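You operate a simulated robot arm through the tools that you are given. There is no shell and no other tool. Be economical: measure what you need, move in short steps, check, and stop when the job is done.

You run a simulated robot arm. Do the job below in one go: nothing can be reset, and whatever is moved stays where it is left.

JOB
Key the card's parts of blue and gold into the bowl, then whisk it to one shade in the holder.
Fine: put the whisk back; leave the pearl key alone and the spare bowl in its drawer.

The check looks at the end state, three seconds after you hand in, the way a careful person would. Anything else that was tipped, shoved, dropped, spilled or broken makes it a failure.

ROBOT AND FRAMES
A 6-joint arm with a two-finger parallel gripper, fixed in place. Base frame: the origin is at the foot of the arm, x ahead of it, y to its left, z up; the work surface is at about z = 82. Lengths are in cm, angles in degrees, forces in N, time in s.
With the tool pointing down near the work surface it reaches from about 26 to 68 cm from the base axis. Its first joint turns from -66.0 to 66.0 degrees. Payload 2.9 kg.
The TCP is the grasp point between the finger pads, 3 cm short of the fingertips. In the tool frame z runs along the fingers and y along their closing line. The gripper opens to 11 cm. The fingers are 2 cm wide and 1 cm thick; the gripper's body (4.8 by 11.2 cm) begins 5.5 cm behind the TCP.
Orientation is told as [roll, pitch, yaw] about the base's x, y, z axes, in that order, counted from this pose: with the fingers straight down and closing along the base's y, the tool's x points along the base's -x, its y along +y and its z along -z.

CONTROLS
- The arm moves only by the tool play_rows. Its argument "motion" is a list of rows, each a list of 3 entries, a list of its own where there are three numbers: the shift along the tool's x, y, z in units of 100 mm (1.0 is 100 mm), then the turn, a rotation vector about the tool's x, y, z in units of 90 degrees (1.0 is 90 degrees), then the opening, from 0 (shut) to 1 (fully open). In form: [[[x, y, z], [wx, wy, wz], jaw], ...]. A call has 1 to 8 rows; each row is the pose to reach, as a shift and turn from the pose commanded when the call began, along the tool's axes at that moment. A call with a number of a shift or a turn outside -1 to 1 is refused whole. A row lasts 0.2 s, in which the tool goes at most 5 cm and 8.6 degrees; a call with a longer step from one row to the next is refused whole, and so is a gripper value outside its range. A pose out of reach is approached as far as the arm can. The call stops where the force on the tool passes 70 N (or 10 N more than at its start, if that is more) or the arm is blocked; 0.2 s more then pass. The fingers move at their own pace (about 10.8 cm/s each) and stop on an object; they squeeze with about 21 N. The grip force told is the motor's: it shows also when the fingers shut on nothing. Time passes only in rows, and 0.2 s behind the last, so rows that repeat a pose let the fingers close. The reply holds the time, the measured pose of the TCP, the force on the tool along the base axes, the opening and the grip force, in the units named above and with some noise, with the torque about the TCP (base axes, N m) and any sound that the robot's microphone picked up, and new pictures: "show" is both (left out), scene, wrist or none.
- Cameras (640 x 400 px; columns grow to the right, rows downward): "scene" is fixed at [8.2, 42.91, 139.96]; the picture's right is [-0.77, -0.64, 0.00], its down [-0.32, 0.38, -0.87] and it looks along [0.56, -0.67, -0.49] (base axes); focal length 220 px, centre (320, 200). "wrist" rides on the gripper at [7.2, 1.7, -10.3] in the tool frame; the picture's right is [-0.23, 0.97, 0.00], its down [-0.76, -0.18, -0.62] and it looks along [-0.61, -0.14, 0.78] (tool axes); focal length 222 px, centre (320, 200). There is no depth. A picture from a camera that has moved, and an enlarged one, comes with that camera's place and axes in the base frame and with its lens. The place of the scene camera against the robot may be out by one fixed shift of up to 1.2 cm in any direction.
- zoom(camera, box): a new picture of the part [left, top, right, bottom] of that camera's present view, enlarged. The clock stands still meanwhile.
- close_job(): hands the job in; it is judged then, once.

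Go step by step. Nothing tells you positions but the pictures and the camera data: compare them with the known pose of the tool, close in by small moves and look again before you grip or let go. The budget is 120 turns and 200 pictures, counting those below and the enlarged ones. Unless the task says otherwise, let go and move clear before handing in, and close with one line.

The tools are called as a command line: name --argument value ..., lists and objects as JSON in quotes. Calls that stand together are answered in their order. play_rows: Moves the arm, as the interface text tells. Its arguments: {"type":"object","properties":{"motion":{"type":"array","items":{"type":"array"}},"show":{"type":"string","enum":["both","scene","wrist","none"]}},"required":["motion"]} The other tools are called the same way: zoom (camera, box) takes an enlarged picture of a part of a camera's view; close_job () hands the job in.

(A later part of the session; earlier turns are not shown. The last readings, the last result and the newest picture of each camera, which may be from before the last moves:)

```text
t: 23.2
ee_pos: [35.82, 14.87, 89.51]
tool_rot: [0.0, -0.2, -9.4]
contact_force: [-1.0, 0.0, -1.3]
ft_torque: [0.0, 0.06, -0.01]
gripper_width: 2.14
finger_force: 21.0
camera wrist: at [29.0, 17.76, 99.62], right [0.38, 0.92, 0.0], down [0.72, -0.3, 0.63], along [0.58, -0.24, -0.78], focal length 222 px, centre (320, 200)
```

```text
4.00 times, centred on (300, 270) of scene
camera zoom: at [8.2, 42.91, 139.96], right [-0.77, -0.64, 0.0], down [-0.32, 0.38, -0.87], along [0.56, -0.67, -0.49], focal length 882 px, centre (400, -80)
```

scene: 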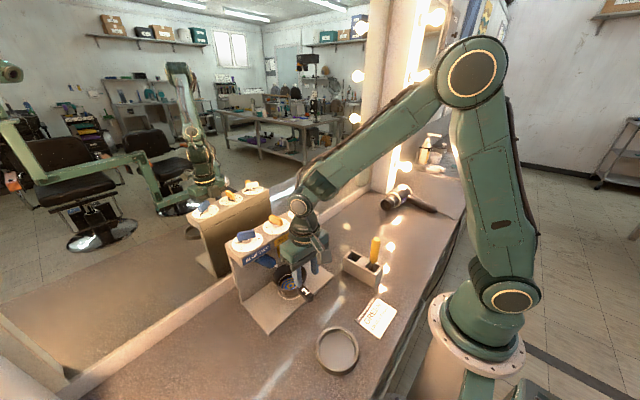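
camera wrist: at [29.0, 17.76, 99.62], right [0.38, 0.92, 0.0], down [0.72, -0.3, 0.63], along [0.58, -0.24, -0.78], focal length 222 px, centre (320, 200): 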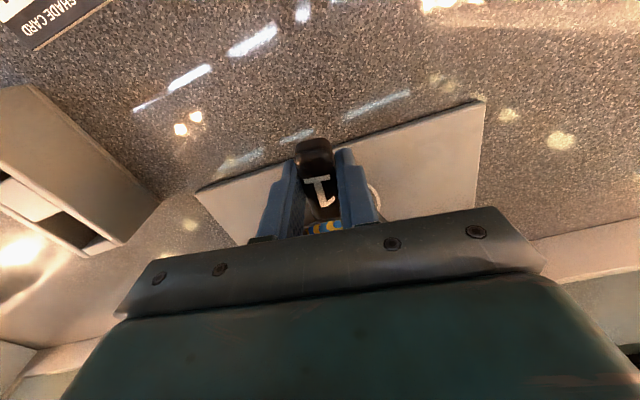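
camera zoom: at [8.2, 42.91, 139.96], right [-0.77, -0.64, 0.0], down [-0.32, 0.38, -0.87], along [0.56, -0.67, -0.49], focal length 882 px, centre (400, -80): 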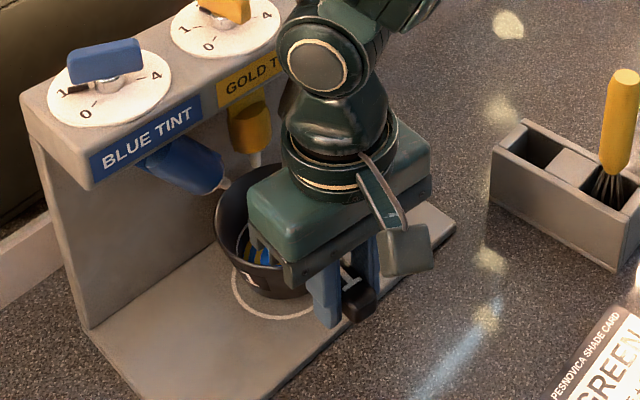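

The bowl is held level. I'll draw it out from under the nozzles, then lift.

play_rows --motion '[[[0.1, 0, 0], [0, 0, 0], 0], [[0.25, 0, 0], [0, 0, 0], 0], [[0.4, 0, 0], [0, 0, 0], 0], [[0.5, 0, -0.1], [0, 0, 0], 0], [[0.55, 0, -0.25], [0, 0, 0], 0], [[0.55, 0, -0.4], [0, 0, 0], 0], [[0.55, 0, -0.5], [0, 0, 0], 0]]'

zoom --camera "scene" --box '[240, 220, 400, 380]'

```text
t: 24.8
ee_pos: [30.45, 15.87, 94.55]
tool_rot: [0.0, -0.2, -9.6]
contact_force: [-0.4, 0.6, -1.2]
ft_torque: [0.01, 0.07, 0.0]
gripper_width: 2.17
finger_force: 21.2
camera wrist: at [23.68, 18.54, 104.62], right [0.38, 0.92, 0.0], down [0.72, -0.3, 0.63], along [0.58, -0.24, -0.78], focal length 222 px, centre (320, 200)
```

scene: 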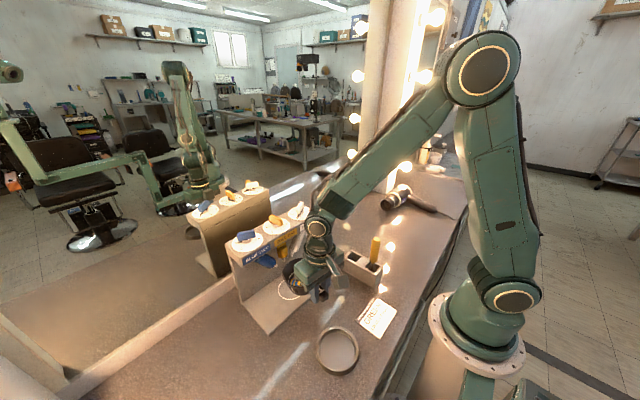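
wrist: 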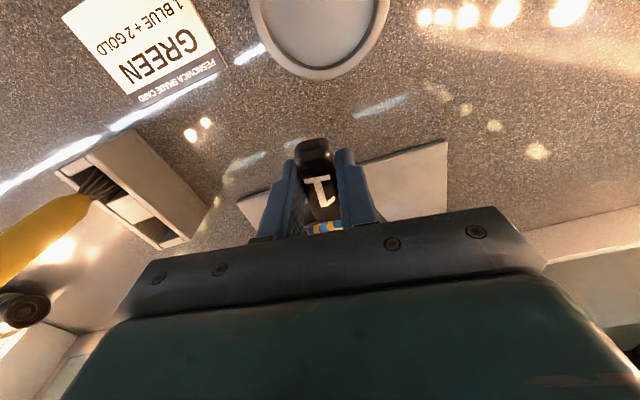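

```text
2.50 times, centred on (320, 300) of scene
camera zoom: at [8.2, 42.91, 139.96], right [-0.77, -0.64, 0.0], down [-0.32, 0.38, -0.87], along [0.56, -0.67, -0.49], focal length 551 px, centre (320, -50)
```

zoom: 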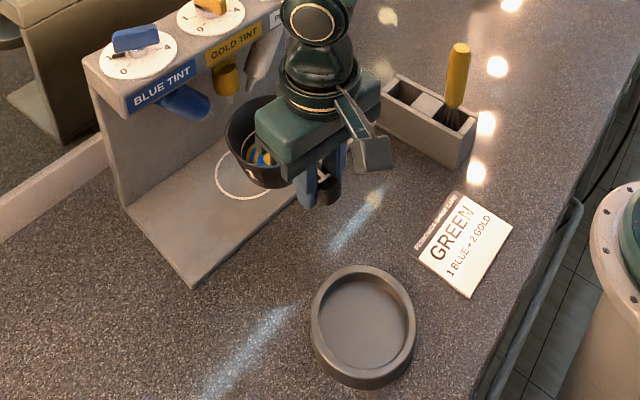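

Holder centre is about (22.9, 19.0), outer diameter about 9.4. I'll carry the bowl over it with the handle swung to about 135°, staying high.

play_rows --motion '[[[0.1, 0.04, -0.02], [0, 0, 0.03], 0], [[0.24, 0.1, -0.02], [0, 0, 0.075], 0], [[0.38, 0.155, -0.02], [0, 0, 0.12], 0], [[0.52, 0.21, -0.02], [0, 0, 0.165], 0], [[0.645, 0.265, -0.02], [0, 0, 0.2], 0]]' --show "none"

play_rows --motion '[[[0.15, 0.01, 0], [0, 0, 0.045], 0], [[0.3, 0.02, 0], [0, 0, 0.09], 0], [[0.45, 0.03, 0], [0, 0, 0.135], 0], [[0.6, 0.045, 0], [0, 0, 0.17], 0], [[0.697, 0.053, 0], [0, 0, 0.193], 0]]'

zoom --camera "scene" --box '[260, 230, 420, 390]'

zoom --camera "wrist" --box '[200, 80, 440, 250]'

```text
t: 26.0
ee_pos: [24.29, 19.42, 94.35]
tool_rot: [0.0, -0.1, -27.5]
contact_force: [-0.3, -0.3, -1.6]
ft_torque: [0.05, 0.04, 0.0]
gripper_width: 2.16
finger_force: 20.5
```

```text
t: 27.2
ee_pos: [18.43, 23.19, 94.43]
tool_rot: [0.1, 0.0, -44.9]
contact_force: [-0.7, -1.0, -1.1]
ft_torque: [0.04, 0.06, -0.01]
gripper_width: 2.13
finger_force: 21.0
camera wrist: at [14.63, 29.46, 104.61], right [0.85, 0.53, 0.0], down [0.41, -0.66, 0.62], along [0.33, -0.53, -0.78], focal length 222 px, centre (320, 200)
```

scene: 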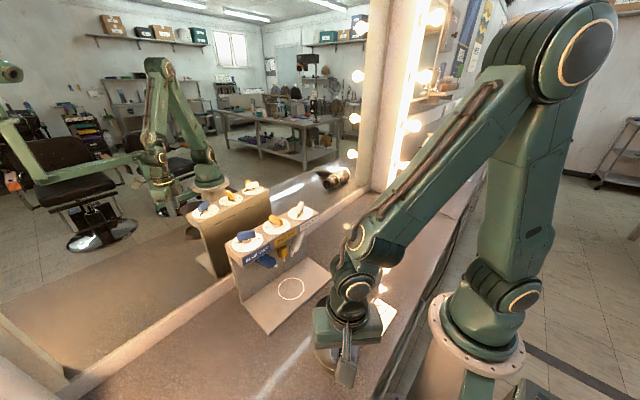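
wrist: 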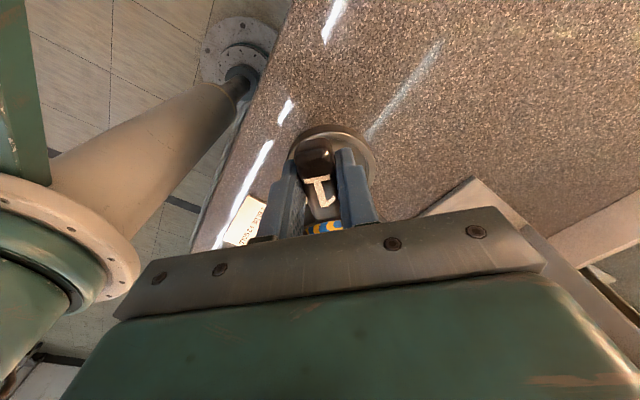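

```text
2.50 times, centred on (340, 310) of scene
camera zoom: at [8.2, 42.91, 139.96], right [-0.77, -0.64, 0.0], down [-0.32, 0.38, -0.87], along [0.56, -0.67, -0.49], focal length 551 px, centre (270, -75)
```

zoom: 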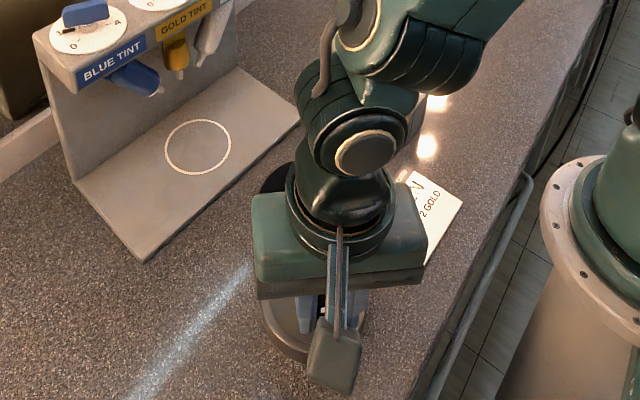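

```text
2.35 times, centred on (320, 165) of wrist
camera zoom: at [14.63, 29.46, 104.61], right [0.85, 0.53, 0.0], down [0.41, -0.66, 0.62], along [0.33, -0.53, -0.78], focal length 523 px, centre (320, 282)
```

zoom: 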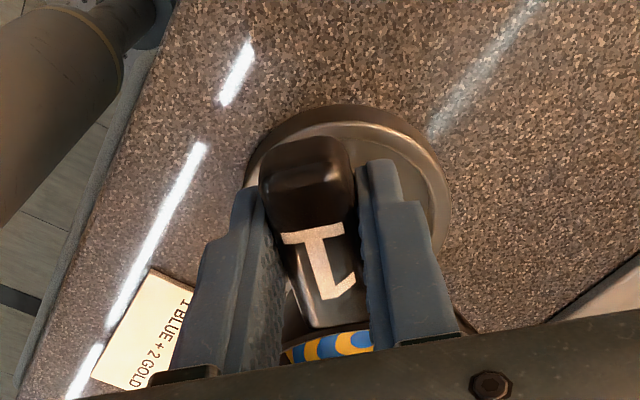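

The bowl is roughly over the holder. I'll shift slightly toward the handle, lower to just above the rim, and check.

play_rows --motion '[[[0.03, 0, 0.12], [0, 0, 0], 0], [[0.03, 0, 0.25], [0, 0, 0], 0], [[0.03, 0, 0.36], [0, 0, 0], 0], [[0.03, 0, 0.4], [0, 0, 0], 0]]' --show "none"

zoom --camera "scene" --box '[290, 290, 390, 390]'

zoom --camera "wrist" --box '[240, 100, 400, 240]'

```text
t: 28.2
ee_pos: [18.22, 23.27, 90.43]
tool_rot: [0.1, -0.2, -44.9]
contact_force: [0.3, 0.6, -1.3]
ft_torque: [0.03, 0.03, 0.01]
gripper_width: 2.17
finger_force: 20.7
```

```text
4.00 times, centred on (340, 340) of scene
camera zoom: at [8.2, 42.91, 139.96], right [-0.77, -0.64, 0.0], down [-0.32, 0.38, -0.87], along [0.56, -0.67, -0.49], focal length 882 px, centre (240, -360)
```

zoom: 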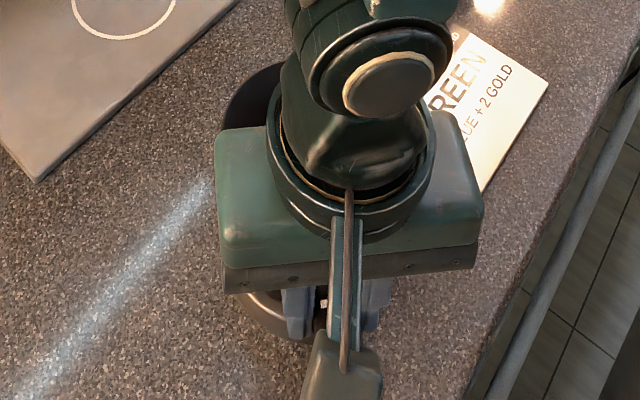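

```text
2.86 times, centred on (320, 170) of wrist
camera zoom: at [14.4, 29.54, 100.66], right [0.85, 0.53, 0.0], down [0.41, -0.66, 0.62], along [0.33, -0.53, -0.78], focal length 635 px, centre (320, 286)
```

zoom: 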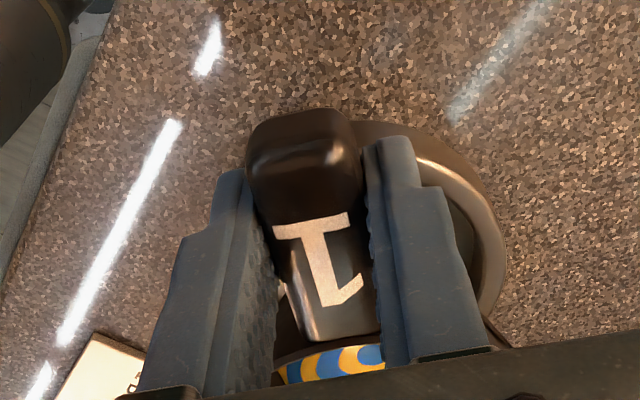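

Alignment looks consistent. Lowering slowly while watching the force.

play_rows --motion '[[[0, 0, 0.04], [0, 0, 0], 0], [[0, 0, 0.08], [0, 0, 0], 0], [[0, 0, 0.12], [0, 0, 0], 0]]' --show "none"

play_rows --motion '[[[0, 0, 0.02], [0, 0, 0], 0], [[0, 0, 0.04], [0, 0, 0], 0]]' --show "wrist"

```text
t: 29.0
ee_pos: [18.31, 23.3, 89.29]
tool_rot: [0.2, -0.1, -44.8]
contact_force: [-1.8, 0.5, 7.1]
ft_torque: [-0.43, -0.3, -0.05]
gripper_width: 2.15
finger_force: 21.3
```

```text
t: 29.6
ee_pos: [18.39, 23.37, 88.86]
tool_rot: [0.2, 0.0, -44.9]
contact_force: [-1.3, 3.0, 6.2]
ft_torque: [-0.46, -0.31, 0.07]
gripper_width: 2.16
finger_force: 21.1
camera wrist: at [14.44, 29.65, 99.08], right [0.85, 0.53, 0.0], down [0.41, -0.66, 0.62], along [0.33, -0.53, -0.78], focal length 222 px, centre (320, 200)
```

wrist: 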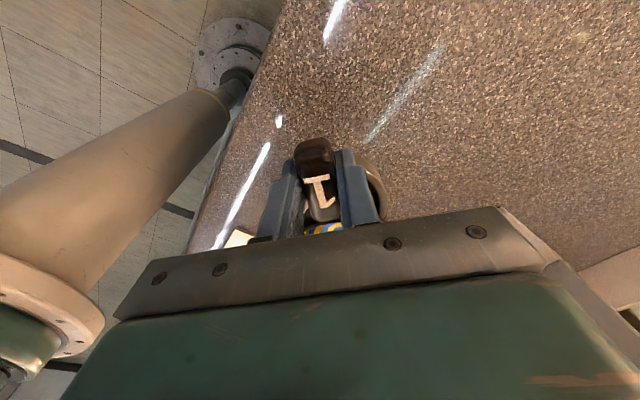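

zoom --camera "wrist" --box '[270, 120, 410, 240]'

zoom --camera "scene" --box '[300, 300, 380, 390]'

```text
3.33 times, centred on (340, 180) of wrist
camera zoom: at [14.44, 29.65, 99.08], right [0.85, 0.53, 0.0], down [0.41, -0.66, 0.62], along [0.33, -0.53, -0.78], focal length 740 px, centre (253, 267)
```

zoom: 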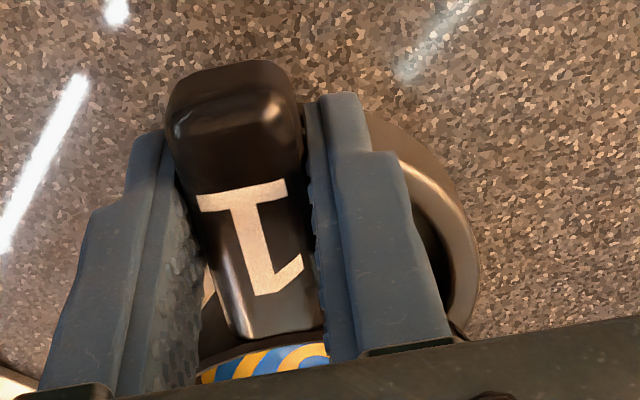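

```text
4.44 times, centred on (340, 345) of scene
camera zoom: at [8.19, 42.91, 139.96], right [-0.77, -0.64, 0.0], down [-0.32, 0.38, -0.87], along [0.56, -0.67, -0.49], focal length 980 px, centre (231, -444)
```

zoom: 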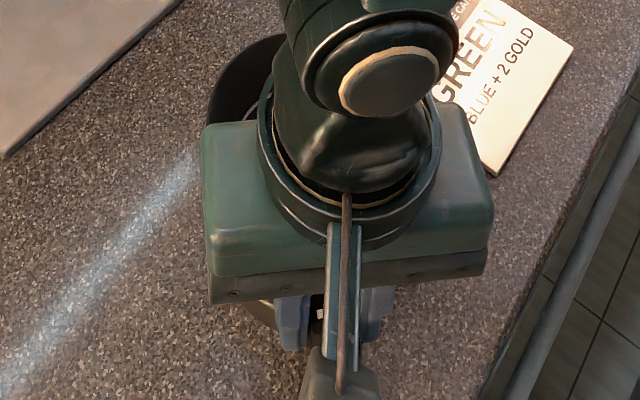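

Contact force is moderate and centred under the bowl. I'll release and back away to look at how it sits.

play_rows --motion '[[[0, 0, -0.02], [0, 0, 0], 0], [[0, 0, -0.02], [0, 0, 0], 0.1], [[0, 0, -0.02], [0, 0, 0], 0.2], [[0, 0, -0.02], [0, 0, 0], 0.4], [[0, 0, -0.02], [0, 0, 0], 0.4]]' --show "wrist"

zoom --camera "wrist" --box '[270, 120, 410, 240]'

```text
t: 30.8
ee_pos: [18.24, 23.44, 89.07]
tool_rot: [0.1, 0.0, -44.8]
contact_force: [0.3, -0.5, 1.3]
ft_torque: [0.01, -0.03, -0.03]
gripper_width: 4.42
finger_force: 0.1
camera wrist: at [14.41, 29.64, 99.27], right [0.85, 0.53, 0.0], down [0.41, -0.66, 0.62], along [0.33, -0.53, -0.78], focal length 222 px, centre (320, 200)
```

wrist: 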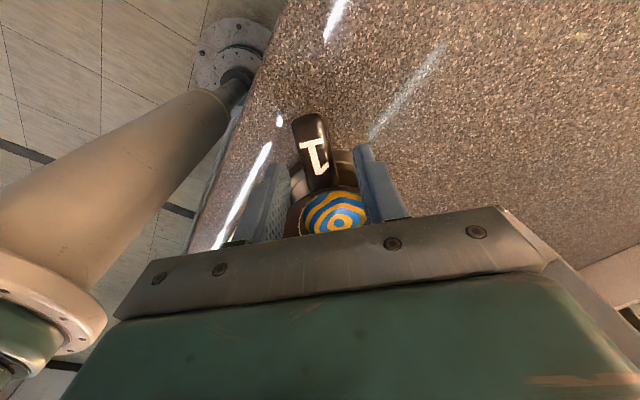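

```text
3.33 times, centred on (340, 180) of wrist
camera zoom: at [14.41, 29.64, 99.27], right [0.85, 0.53, 0.0], down [0.41, -0.66, 0.62], along [0.33, -0.53, -0.78], focal length 740 px, centre (253, 267)
```

zoom: 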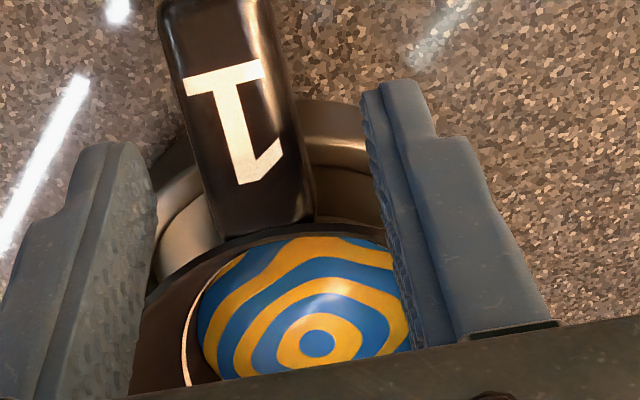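

play_rows --motion '[[[0, 0, -0.2], [0, 0, 0], 0.4], [[0, 0, -0.5], [0, 0, 0], 0.4], [[0.2, 0, -0.9], [0, 0, 0], 0.4]]' --show "wrist"

zoom --camera "wrist" --box '[220, 60, 420, 240]'

zoom --camera "scene" --box '[280, 290, 400, 390]'

```text
t: 31.6
ee_pos: [16.53, 24.57, 98.1]
tool_rot: [0.0, -0.1, -44.9]
contact_force: [0.4, 0.0, -0.5]
ft_torque: [0.01, 0.01, 0.02]
gripper_width: 4.42
finger_force: 0.1
camera wrist: at [12.73, 30.9, 108.29], right [0.85, 0.53, 0.0], down [0.41, -0.66, 0.62], along [0.33, -0.53, -0.78], focal length 222 px, centre (320, 200)
```

wrist: 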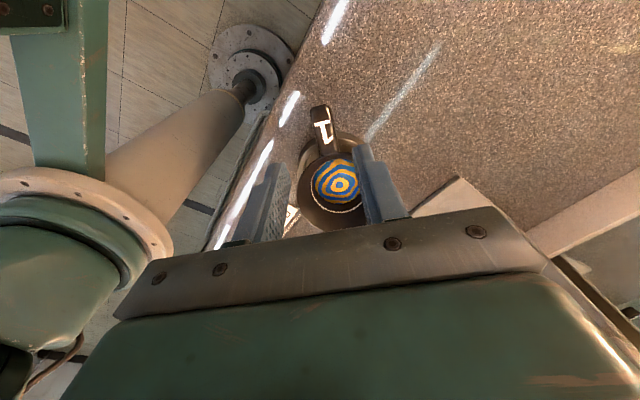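

```text
2.22 times, centred on (320, 150) of wrist
camera zoom: at [12.73, 30.9, 108.29], right [0.85, 0.53, 0.0], down [0.41, -0.66, 0.62], along [0.33, -0.53, -0.78], focal length 494 px, centre (320, 311)
```

zoom: 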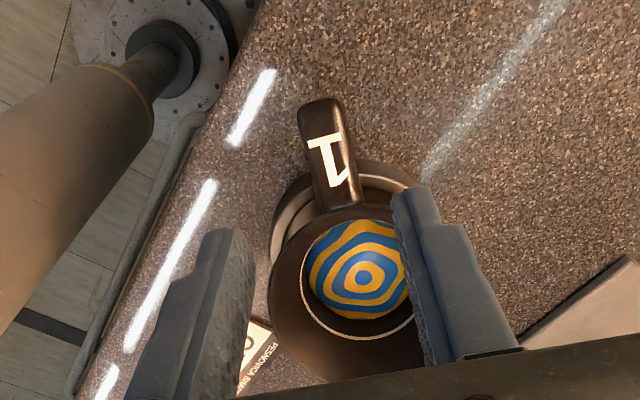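

```text
4.00 times, centred on (340, 340) of scene
camera zoom: at [8.2, 42.91, 139.96], right [-0.77, -0.64, 0.0], down [-0.32, 0.38, -0.87], along [0.56, -0.67, -0.49], focal length 882 px, centre (240, -360)
```

zoom: 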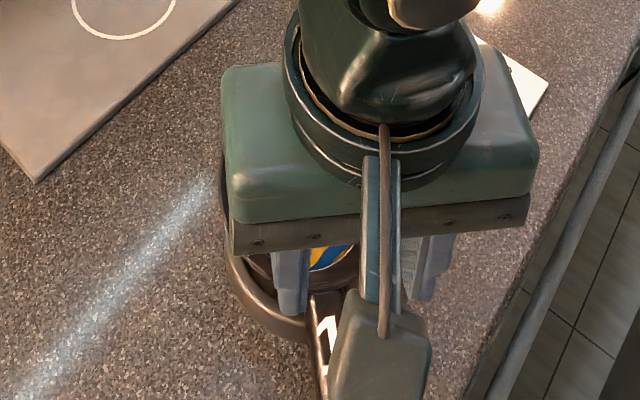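

The bowl isn't fully seated. I'll lift clear for a full view.

play_rows --motion '[[[-0.1, 0.3, -0.3], [0, 0, 0], 0.4], [[-0.2, 0.6, -0.6], [0, 0, 0], 0.4], [[-0.3, 0.95, -0.9], [0, 0, 0], 0.4]]'

zoom --camera "scene" --box '[290, 290, 390, 390]'

zoom --camera "wrist" --box '[150, 60, 350, 240]'

```text
t: 32.4
ee_pos: [25.55, 29.42, 107.01]
tool_rot: [-0.1, 0.0, -44.8]
contact_force: [0.8, 0.3, 0.0]
ft_torque: [-0.04, 0.0, -0.01]
gripper_width: 4.41
finger_force: 0.0
camera wrist: at [21.69, 35.64, 117.31], right [0.85, 0.53, 0.0], down [0.41, -0.66, 0.63], along [0.33, -0.53, -0.78], focal length 222 px, centre (320, 200)
```

scene: 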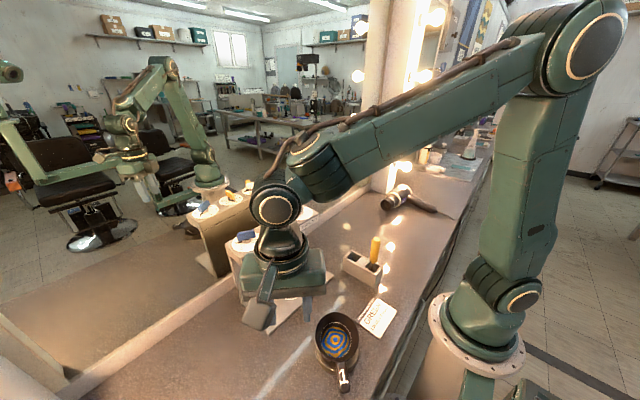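
wrist: 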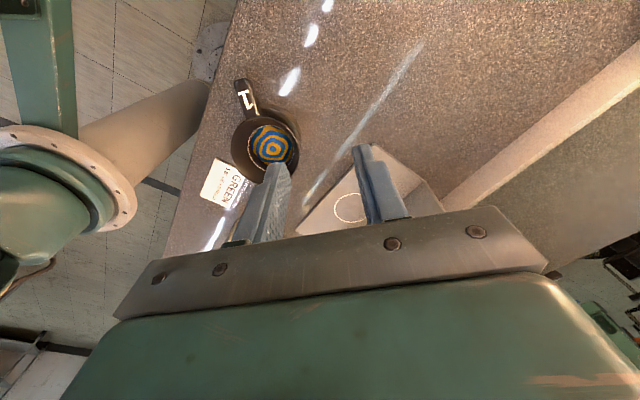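

```text
4.00 times, centred on (340, 340) of scene
camera zoom: at [8.2, 42.91, 139.96], right [-0.77, -0.64, 0.0], down [-0.32, 0.38, -0.87], along [0.56, -0.67, -0.49], focal length 882 px, centre (240, -360)
```

zoom: 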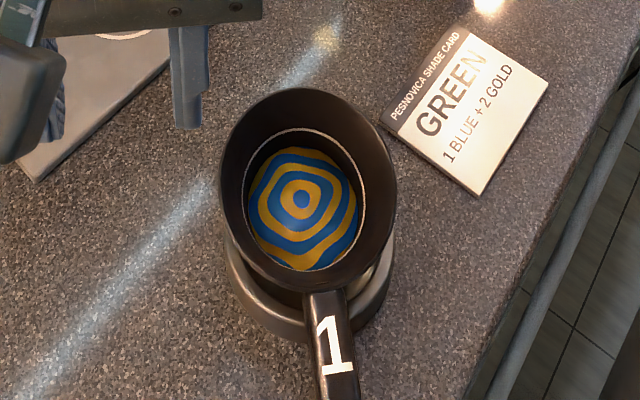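

```text
2.22 times, centred on (250, 150) of wrist
camera zoom: at [21.69, 35.64, 117.31], right [0.85, 0.53, 0.0], down [0.41, -0.66, 0.63], along [0.33, -0.53, -0.78], focal length 494 px, centre (476, 311)
```

zoom: 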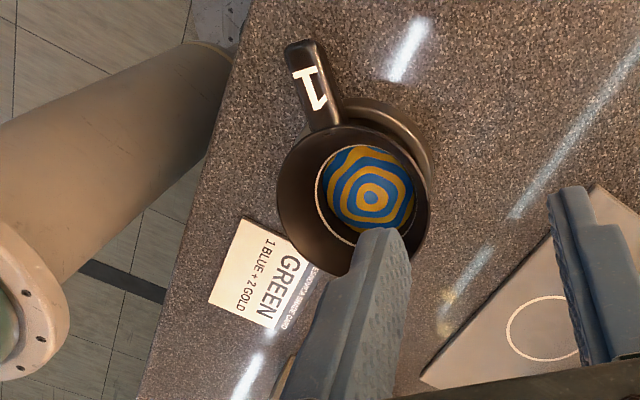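

zoom --camera "scene" --box '[312, 308, 364, 393]'

zoom --camera "wrist" --box '[220, 70, 310, 190]'

```text
4.71 times, centred on (338, 350) of scene
camera zoom: at [8.2, 42.91, 139.96], right [-0.77, -0.64, 0.0], down [-0.32, 0.38, -0.87], along [0.56, -0.67, -0.49], focal length 1037 px, centre (235, -508)
```

zoom: 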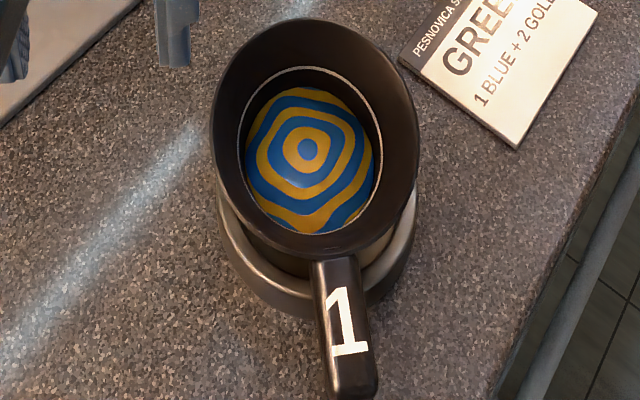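

```text
3.33 times, centred on (265, 130) of wrist
camera zoom: at [21.69, 35.64, 117.31], right [0.85, 0.53, 0.0], down [0.41, -0.66, 0.63], along [0.33, -0.53, -0.78], focal length 740 px, centre (503, 433)
```

zoom: 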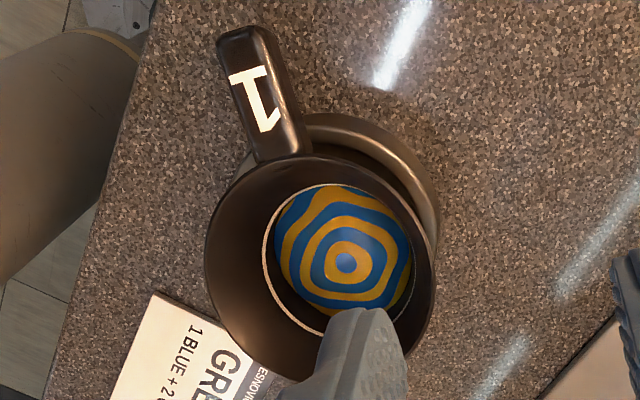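

The bowl leans about 12° with its far edge caught on the holder rim, so it needs to come ~0.8 cm toward the handle. I'll return over the handle.

play_rows --motion '[[[0.04, -0.25, 0.05], [0, 0, 0], 0.45], [[0.08, -0.55, 0.2], [0, 0, 0], 0.45], [[0.147, -0.888, 0.45], [0, 0, 0], 0.45], [[0.147, -0.888, 0.85], [0, 0, 0], 0.45]]' --show "wrist"

zoom --camera "wrist" --box '[230, 60, 410, 240]'

```text
t: 33.4
ee_pos: [18.38, 24.1, 98.73]
tool_rot: [0.2, -0.1, -44.9]
contact_force: [-0.5, -0.2, 0.6]
ft_torque: [0.0, 0.03, -0.04]
gripper_width: 4.95
finger_force: 0.1
camera wrist: at [14.44, 30.29, 108.87], right [0.85, 0.53, 0.0], down [0.41, -0.66, 0.62], along [0.33, -0.53, -0.78], focal length 222 px, centre (320, 200)
```

wrist: 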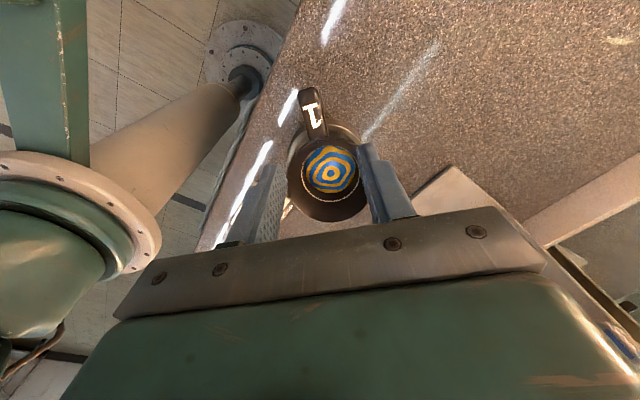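

```text
2.22 times, centred on (320, 150) of wrist
camera zoom: at [14.44, 30.29, 108.87], right [0.85, 0.53, 0.0], down [0.41, -0.66, 0.62], along [0.33, -0.53, -0.78], focal length 494 px, centre (320, 311)
```

zoom: 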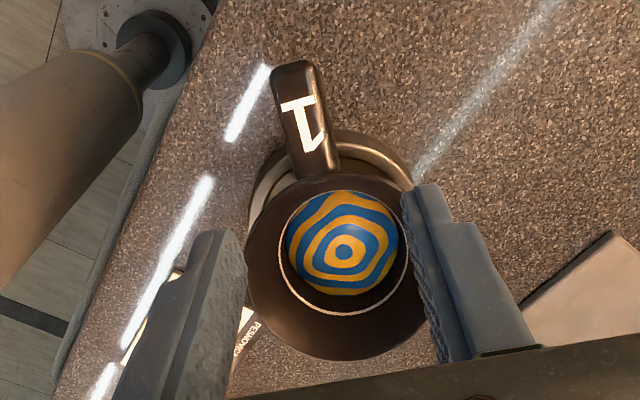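

play_rows --motion '[[[0, -0.03, 0.35], [0, 0, 0], 0.45], [[0, -0.03, 0.7], [0, 0, 0], 0.45], [[0, -0.03, 0.9], [0, 0, 0], 0.45]]' --show "wrist"

zoom --camera "wrist" --box '[250, 90, 390, 240]'

```text
t: 34.2
ee_pos: [18.3, 23.75, 89.52]
tool_rot: [0.0, -0.1, -44.7]
contact_force: [0.2, 0.1, 0.4]
ft_torque: [-0.02, -0.03, 0.0]
gripper_width: 4.93
finger_force: 0.1
camera wrist: at [14.37, 30.03, 99.79], right [0.85, 0.53, 0.0], down [0.41, -0.66, 0.62], along [0.33, -0.53, -0.78], focal length 222 px, centre (320, 200)
```

wrist: 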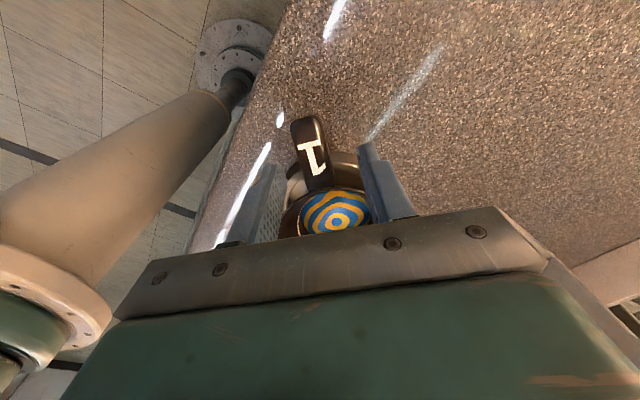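

```text
2.67 times, centred on (320, 165) of wrist
camera zoom: at [14.37, 30.03, 99.79], right [0.85, 0.53, 0.0], down [0.41, -0.66, 0.62], along [0.33, -0.53, -0.78], focal length 592 px, centre (320, 293)
```

zoom: 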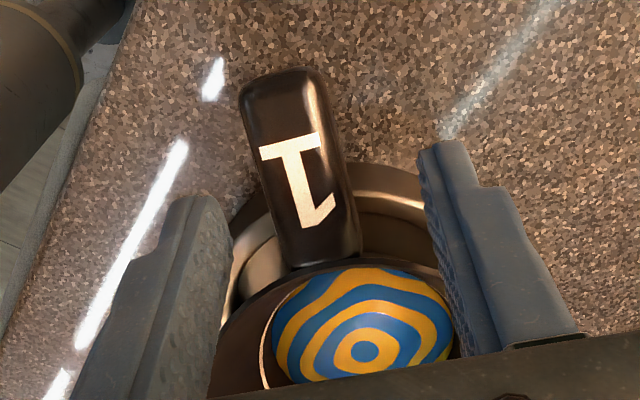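

play_rows --motion '[[[0.12, -0.01, 0.05], [0, 0, 0], 0.45], [[0.12, -0.01, 0.14], [0, 0, 0], 0.45], [[0.12, -0.01, 0.14], [0, 0, 0], 0.25], [[0.12, -0.01, 0.14], [0, 0, 0], 0.0], [[0.12, -0.01, 0.14], [0, 0, 0], 0.0]]' --show "wrist"

zoom --camera "wrist" --box '[250, 90, 390, 240]'

```text
t: 35.4
ee_pos: [17.26, 24.57, 88.2]
tool_rot: [0.2, -0.1, -44.9]
contact_force: [0.0, 0.8, 0.5]
ft_torque: [0.03, 0.0, 0.12]
gripper_width: 2.15
finger_force: 21.0
camera wrist: at [13.35, 30.85, 98.41], right [0.85, 0.53, 0.0], down [0.41, -0.66, 0.62], along [0.33, -0.53, -0.78], focal length 222 px, centre (320, 200)
```

wrist: 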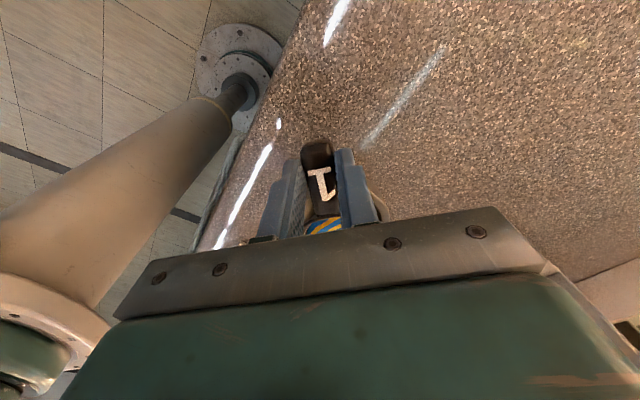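

```text
2.67 times, centred on (320, 165) of wrist
camera zoom: at [13.35, 30.85, 98.41], right [0.85, 0.53, 0.0], down [0.41, -0.66, 0.62], along [0.33, -0.53, -0.78], focal length 592 px, centre (320, 293)
```

zoom: 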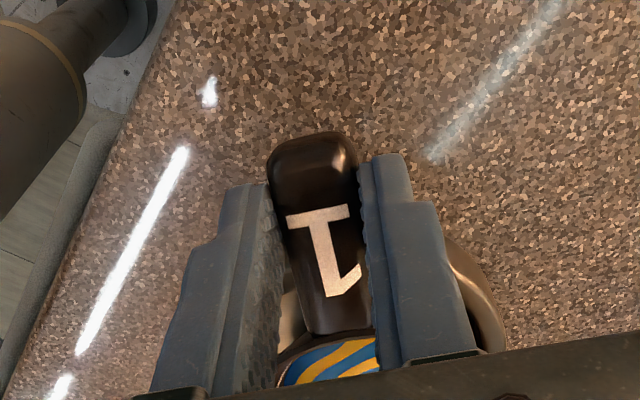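

Gripped again. Lift 2.2 cm, level the bowl by 12°, and shift to the corrected spot.

play_rows --motion '[[[0, 0, -0.08], [0, 0, 0], 0], [[0, 0, -0.17], [0, 0, 0], 0], [[0, 0, -0.25], [0, 0.03, 0], 0], [[-0.04, 0.01, -0.28], [0, 0.08, 0], 0], [[-0.08, 0.025, -0.28], [0, 0.133, 0], 0], [[-0.119, 0.038, -0.28], [0, 0.133, 0], 0]]'

zoom --camera "wrist" --box '[250, 90, 390, 240]'

zoom --camera "scene" --box '[290, 290, 390, 390]'

```text
t: 36.8
ee_pos: [18.29, 24.08, 91.03]
tool_rot: [0.0, 11.9, -44.8]
contact_force: [0.1, 0.2, -1.0]
ft_torque: [0.02, 0.01, 0.0]
gripper_width: 2.09
finger_force: 21.1
camera wrist: at [16.11, 28.66, 102.52], right [0.84, 0.53, -0.05], down [0.49, -0.74, 0.45], along [0.21, -0.4, -0.89], focal length 222 px, centre (320, 200)
```

scene: 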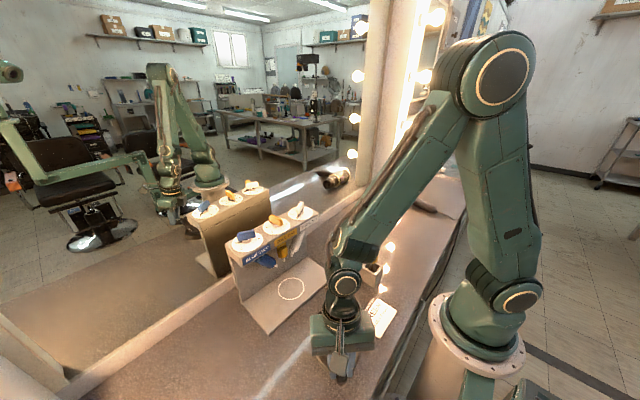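
wrist: 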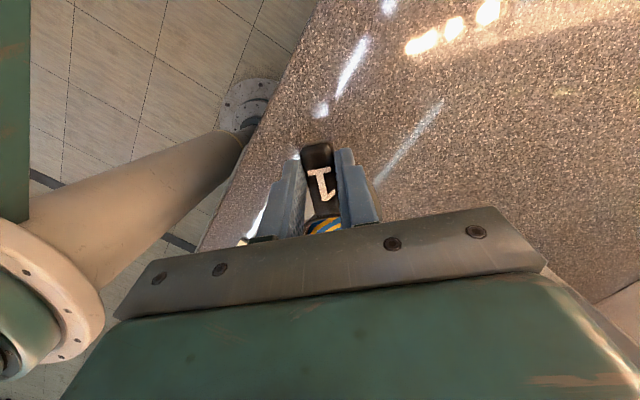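

```text
2.67 times, centred on (320, 165) of wrist
camera zoom: at [16.11, 28.66, 102.52], right [0.84, 0.53, -0.05], down [0.49, -0.74, 0.45], along [0.21, -0.4, -0.89], focal length 592 px, centre (320, 293)
```

zoom: 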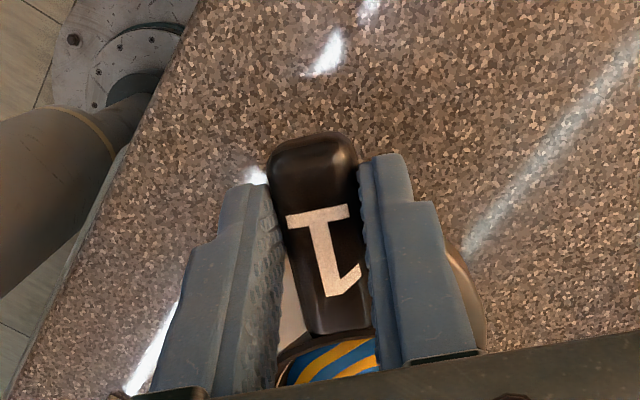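

```text
4.00 times, centred on (340, 340) of scene
camera zoom: at [8.2, 42.91, 139.96], right [-0.77, -0.64, 0.0], down [-0.32, 0.38, -0.87], along [0.56, -0.67, -0.49], focal length 882 px, centre (240, -360)
```

zoom: 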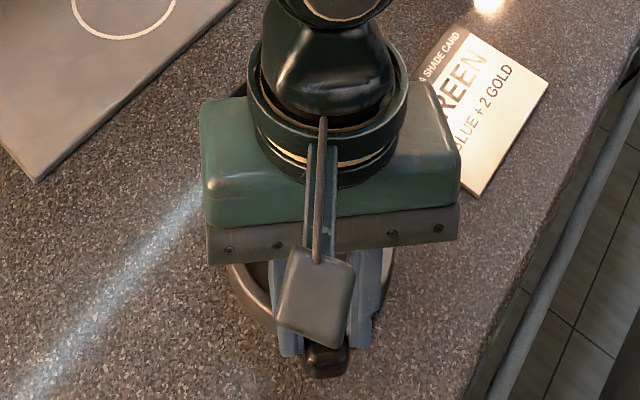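

play_rows --motion '[[[-0.017, 0, 0.078], [0, 0, 0], 0], [[-0.029, 0, 0.137], [0, 0, 0], 0], [[-0.035, 0, 0.166], [0, 0, 0], 0]]' --show "none"

play_rows --motion '[[[-0.006, 0, 0.029], [0, 0, 0], 0], [[-0.01, 0, 0.049], [0, 0, 0], 0]]' --show "wrist"

```text
t: 37.6
ee_pos: [18.33, 24.07, 89.28]
tool_rot: [0.0, 11.9, -44.7]
contact_force: [-5.3, 0.6, 7.5]
ft_torque: [-0.21, -0.38, -0.06]
gripper_width: 2.16
finger_force: 21.3
```

```text
t: 38.2
ee_pos: [18.36, 24.2, 88.83]
tool_rot: [0.2, 11.7, -44.9]
contact_force: [-4.4, 0.7, 7.7]
ft_torque: [-0.21, -0.44, -0.06]
gripper_width: 2.12
finger_force: 21.0
camera wrist: at [16.08, 28.74, 100.31], right [0.84, 0.53, -0.04], down [0.49, -0.74, 0.45], along [0.21, -0.4, -0.89], focal length 222 px, centre (320, 200)
```

wrist: 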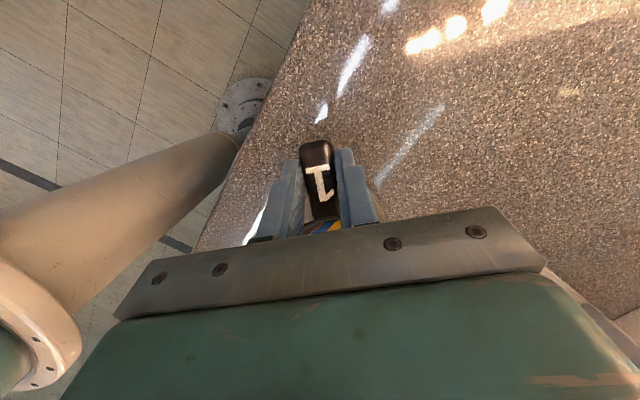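

Contact again, now at the +x side of the rim. I'll ease the bowl about 0.4 cm toward −x and watch the forces.

play_rows --motion '[[[0.009, -0.02, 0.002], [0, 0, 0], 0], [[0.018, -0.039, 0.004], [0, 0, 0], 0]]' --show "none"

zoom --camera "wrist" --box '[250, 90, 390, 240]'

```text
t: 38.8
ee_pos: [18.07, 24.0, 88.8]
tool_rot: [0.1, 11.7, -44.8]
contact_force: [0.5, -0.9, -0.7]
ft_torque: [0.06, 0.01, 0.0]
gripper_width: 2.12
finger_force: 21.2
```

```text
2.67 times, centred on (320, 165) of wrist
camera zoom: at [15.75, 28.63, 100.26], right [0.84, 0.53, -0.05], down [0.49, -0.74, 0.45], along [0.21, -0.41, -0.89], focal length 592 px, centre (320, 293)
```

zoom: 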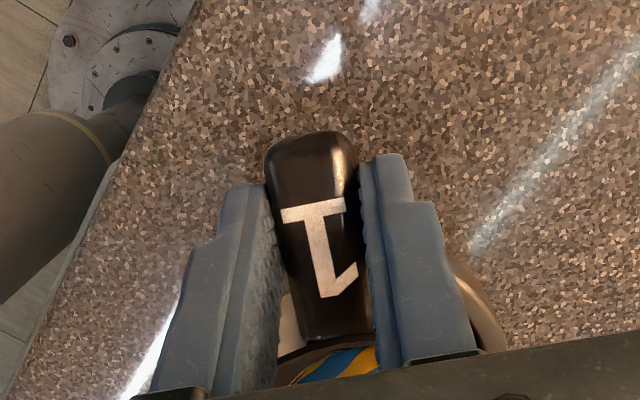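

The force vanished, so the base has slipped inside the rim. Continue lowering gently.

play_rows --motion '[[[-0.006, 0, 0.029], [0, 0, 0], 0], [[-0.01, 0, 0.049], [0, 0, 0], 0]]' --show "none"

```text
t: 39.4
ee_pos: [18.0, 23.97, 88.27]
tool_rot: [0.0, 12.0, -44.8]
contact_force: [-3.5, 0.4, 5.1]
ft_torque: [-0.26, -0.46, -0.14]
gripper_width: 2.13
finger_force: 20.6
```

play_rows --motion '[[[0.007, -0.015, 0.002], [0, 0, 0], 0], [[0.014, -0.029, 0.003], [0, 0, 0], 0]]' --show "none"

play_rows --motion '[[[-0.004, 0, 0.02], [0, 0, 0], 0], [[-0.004, 0, 0.02], [0, 0, 0], 0]]' --show "none"

zoom --camera "scene" --box '[290, 290, 390, 390]'

zoom --camera "wrist" --box '[250, 90, 390, 240]'

```text
t: 40.0
ee_pos: [17.7, 24.09, 88.18]
tool_rot: [0.1, 11.9, -44.8]
contact_force: [0.5, 1.8, -1.2]
ft_torque: [0.21, 0.07, 0.16]
gripper_width: 2.14
finger_force: 21.0
```

```text
t: 40.6
ee_pos: [17.55, 23.94, 88.13]
tool_rot: [0.0, 11.8, -44.8]
contact_force: [-1.7, 1.2, 5.9]
ft_torque: [-0.3, -0.5, 0.07]
gripper_width: 2.14
finger_force: 21.3
```

```text
4.00 times, centred on (340, 340) of scene
camera zoom: at [8.19, 42.91, 139.96], right [-0.77, -0.64, 0.0], down [-0.32, 0.38, -0.87], along [0.56, -0.67, -0.49], focal length 882 px, centre (240, -360)
```

zoom: 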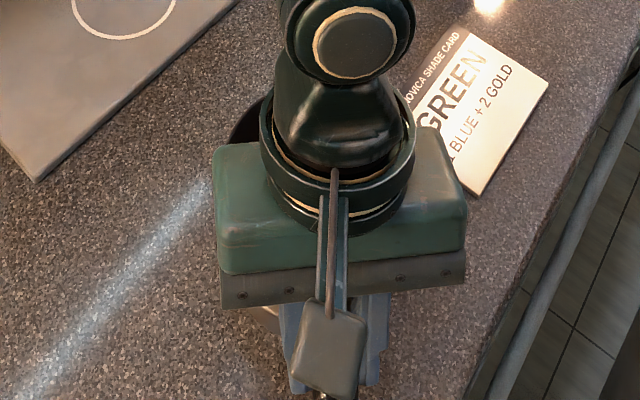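

```text
2.67 times, centred on (320, 165) of wrist
camera zoom: at [15.43, 28.6, 99.55], right [0.84, 0.53, -0.04], down [0.49, -0.74, 0.45], along [0.21, -0.41, -0.89], focal length 592 px, centre (320, 293)
```

zoom: 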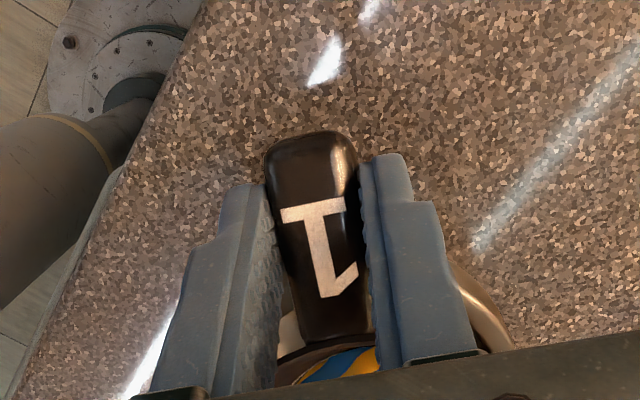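

play_rows --motion '[[[0, 0, 0], [0, 0, 0], 0.1], [[0, 0, 0], [0, 0, 0], 0.2], [[0, 0, 0], [0, 0, 0], 0.45], [[0, 0, 0], [0, 0, 0], 0.45]]' --show "wrist"

zoom --camera "wrist" --box '[250, 90, 390, 240]'

```text
t: 41.6
ee_pos: [17.47, 23.92, 87.94]
tool_rot: [0.1, 11.8, -44.8]
contact_force: [0.6, -0.1, 0.5]
ft_torque: [-0.02, -0.04, 0.01]
gripper_width: 4.95
finger_force: 0.0
camera wrist: at [15.44, 28.6, 99.54], right [0.84, 0.53, -0.05], down [0.49, -0.74, 0.45], along [0.21, -0.41, -0.89], focal length 222 px, centre (320, 200)
```

wrist: 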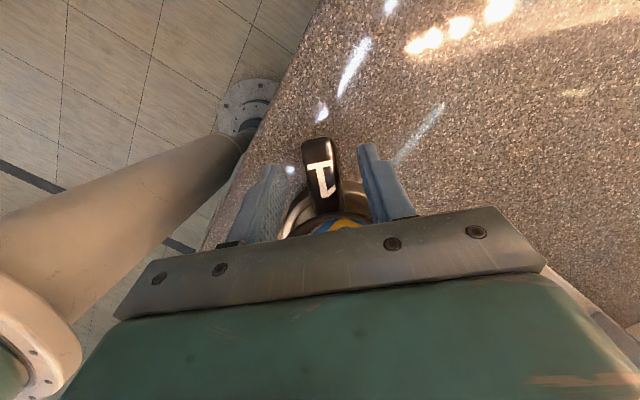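

```text
2.67 times, centred on (320, 165) of wrist
camera zoom: at [15.44, 28.6, 99.54], right [0.84, 0.53, -0.05], down [0.49, -0.74, 0.45], along [0.21, -0.41, -0.89], focal length 592 px, centre (320, 293)
```

zoom: 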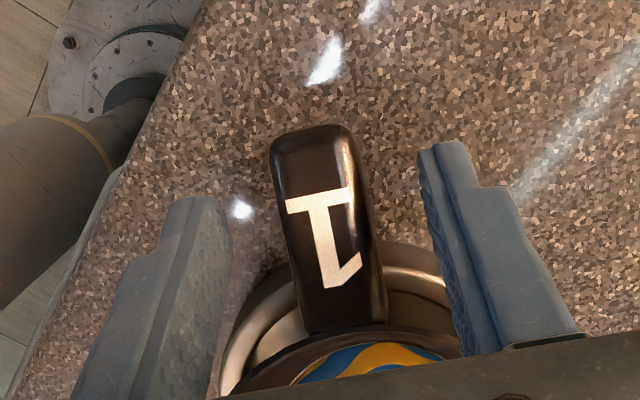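

It barely moved on release. I'll rise straight up and look.

play_rows --motion '[[[0.06, 0, -0.2], [0, 0, 0], 0.45], [[0.1, 0, -0.45], [0, 0, 0], 0.45], [[0.19, 0, -0.88], [0, 0, 0], 0.45]]' --show "none"

play_rows --motion '[[[-0.1, 0.3, -0.2], [0, -0.066, 0], 0.45], [[-0.2, 0.6, -0.4], [0, -0.133, 0], 0.45], [[-0.3, 0.98, -0.5], [0, -0.133, 0], 0.45]]'

zoom --camera "scene" --box '[300, 300, 380, 390]'

zoom --camera "wrist" --box '[200, 60, 320, 200]'

```text
t: 42.4
ee_pos: [17.58, 23.91, 97.21]
tool_rot: [0.1, 11.9, -44.8]
contact_force: [-0.1, 0.5, 0.3]
ft_torque: [0.02, -0.04, 0.0]
gripper_width: 4.94
finger_force: 0.1
```

```text
t: 43.2
ee_pos: [27.31, 28.12, 101.3]
tool_rot: [0.1, -0.1, -44.9]
contact_force: [0.3, 0.2, 0.4]
ft_torque: [0.0, -0.01, 0.01]
gripper_width: 4.97
finger_force: 0.0
camera wrist: at [23.5, 34.37, 111.58], right [0.85, 0.53, 0.0], down [0.41, -0.66, 0.63], along [0.33, -0.53, -0.78], focal length 222 px, centre (320, 200)
```

scene: 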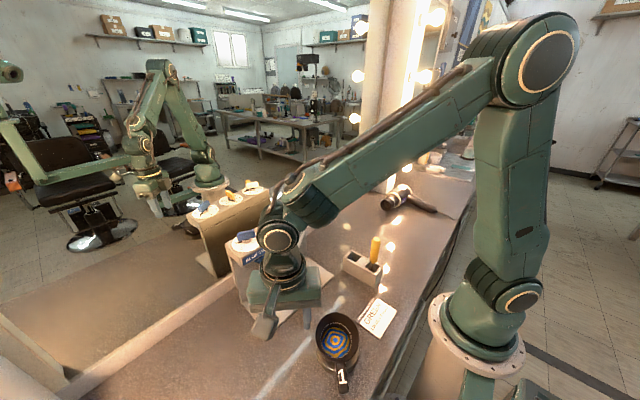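
wrist: 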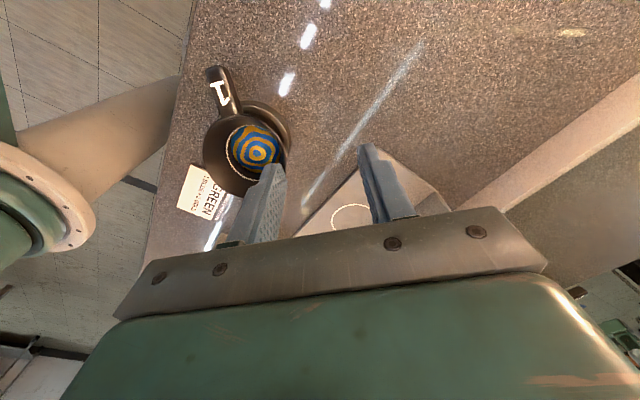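

```text
4.44 times, centred on (340, 345) of scene
camera zoom: at [8.2, 42.91, 139.96], right [-0.77, -0.64, 0.0], down [-0.32, 0.38, -0.87], along [0.56, -0.67, -0.49], focal length 980 px, centre (231, -444)
```

zoom: 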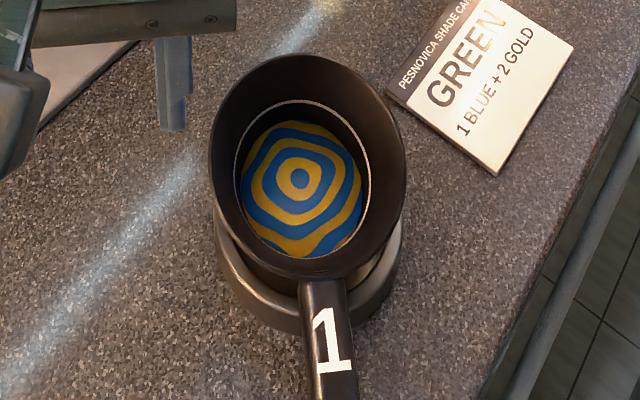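

```text
2.86 times, centred on (260, 130) of wrist
camera zoom: at [23.5, 34.37, 111.58], right [0.85, 0.53, 0.0], down [0.41, -0.66, 0.63], along [0.33, -0.53, -0.78], focal length 635 px, centre (491, 400)
```

zoom: 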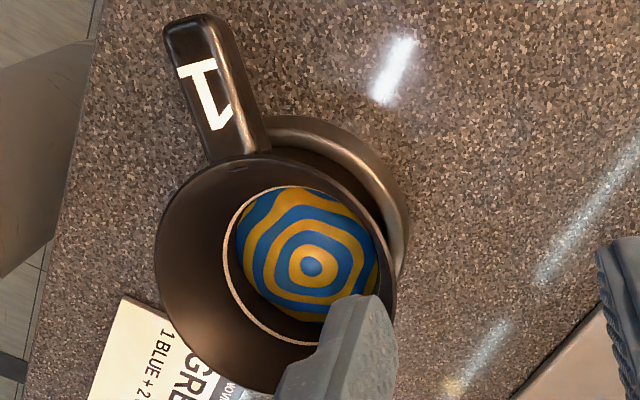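

I can't tell from above whether it sits flat. I'll tilt the wrist camera for a low side view of the bowl and holder.

play_rows --motion '[[[0.06, 0.01, 0], [0, 0, 0.083], 0.45], [[0.12, 0.02, 0], [0, 0, 0.166], 0.45], [[0.18, 0.03, 0], [0, 0, 0.25], 0.45], [[0.25, 0.04, 0], [0, 0, 0.333], 0.45], [[0.31, 0.05, 0], [0, 0, 0.416], 0.45], [[0.375, 0.05, 0], [0, 0, 0.5], 0.45]]' --show "none"

play_rows --motion '[[[0, 0, 0.0], [0, -0.09, 0], 0.45], [[0, 0, 0.1], [0, -0.18, 0], 0.45], [[0, 0, 0.2], [0, -0.27, 0], 0.45], [[0, 0, 0.3], [0, -0.36, 0], 0.45], [[0, 0, 0.4], [0, -0.42, 0], 0.45]]'

```text
t: 44.6
ee_pos: [24.9, 31.09, 101.32]
tool_rot: [0.3, 0.0, -90.0]
contact_force: [0.5, -0.2, 0.1]
ft_torque: [0.05, -0.01, 0.01]
gripper_width: 4.94
finger_force: 0.1
```

```text
t: 45.8
ee_pos: [26.71, 29.8, 96.9]
tool_rot: [0.1, -37.8, -90.0]
contact_force: [0.1, 0.1, 0.6]
ft_torque: [-0.03, 0.03, -0.01]
gripper_width: 4.97
finger_force: 0.1
out of reach, approached as far as the arm can: row 4, 5
camera wrist: at [28.45, 41.74, 100.52], right [0.97, -0.18, 0.14], down [-0.18, -0.22, 0.96], along [-0.14, -0.96, -0.25], focal length 222 px, centre (320, 200)
```

scene: 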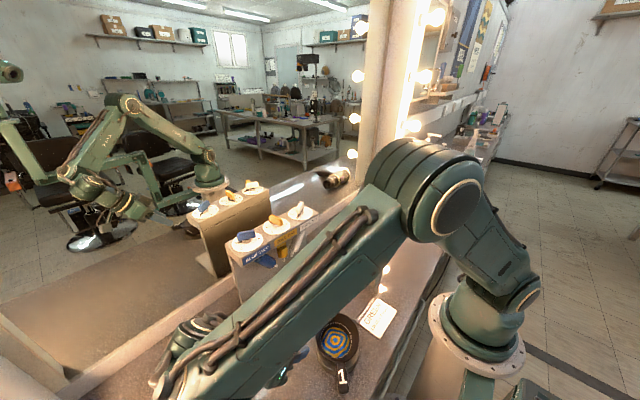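
wrist: 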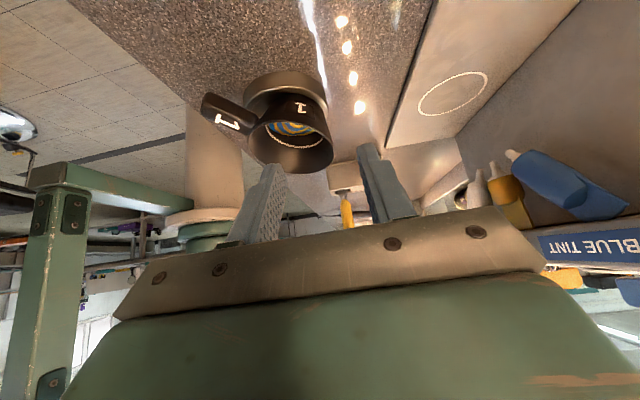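

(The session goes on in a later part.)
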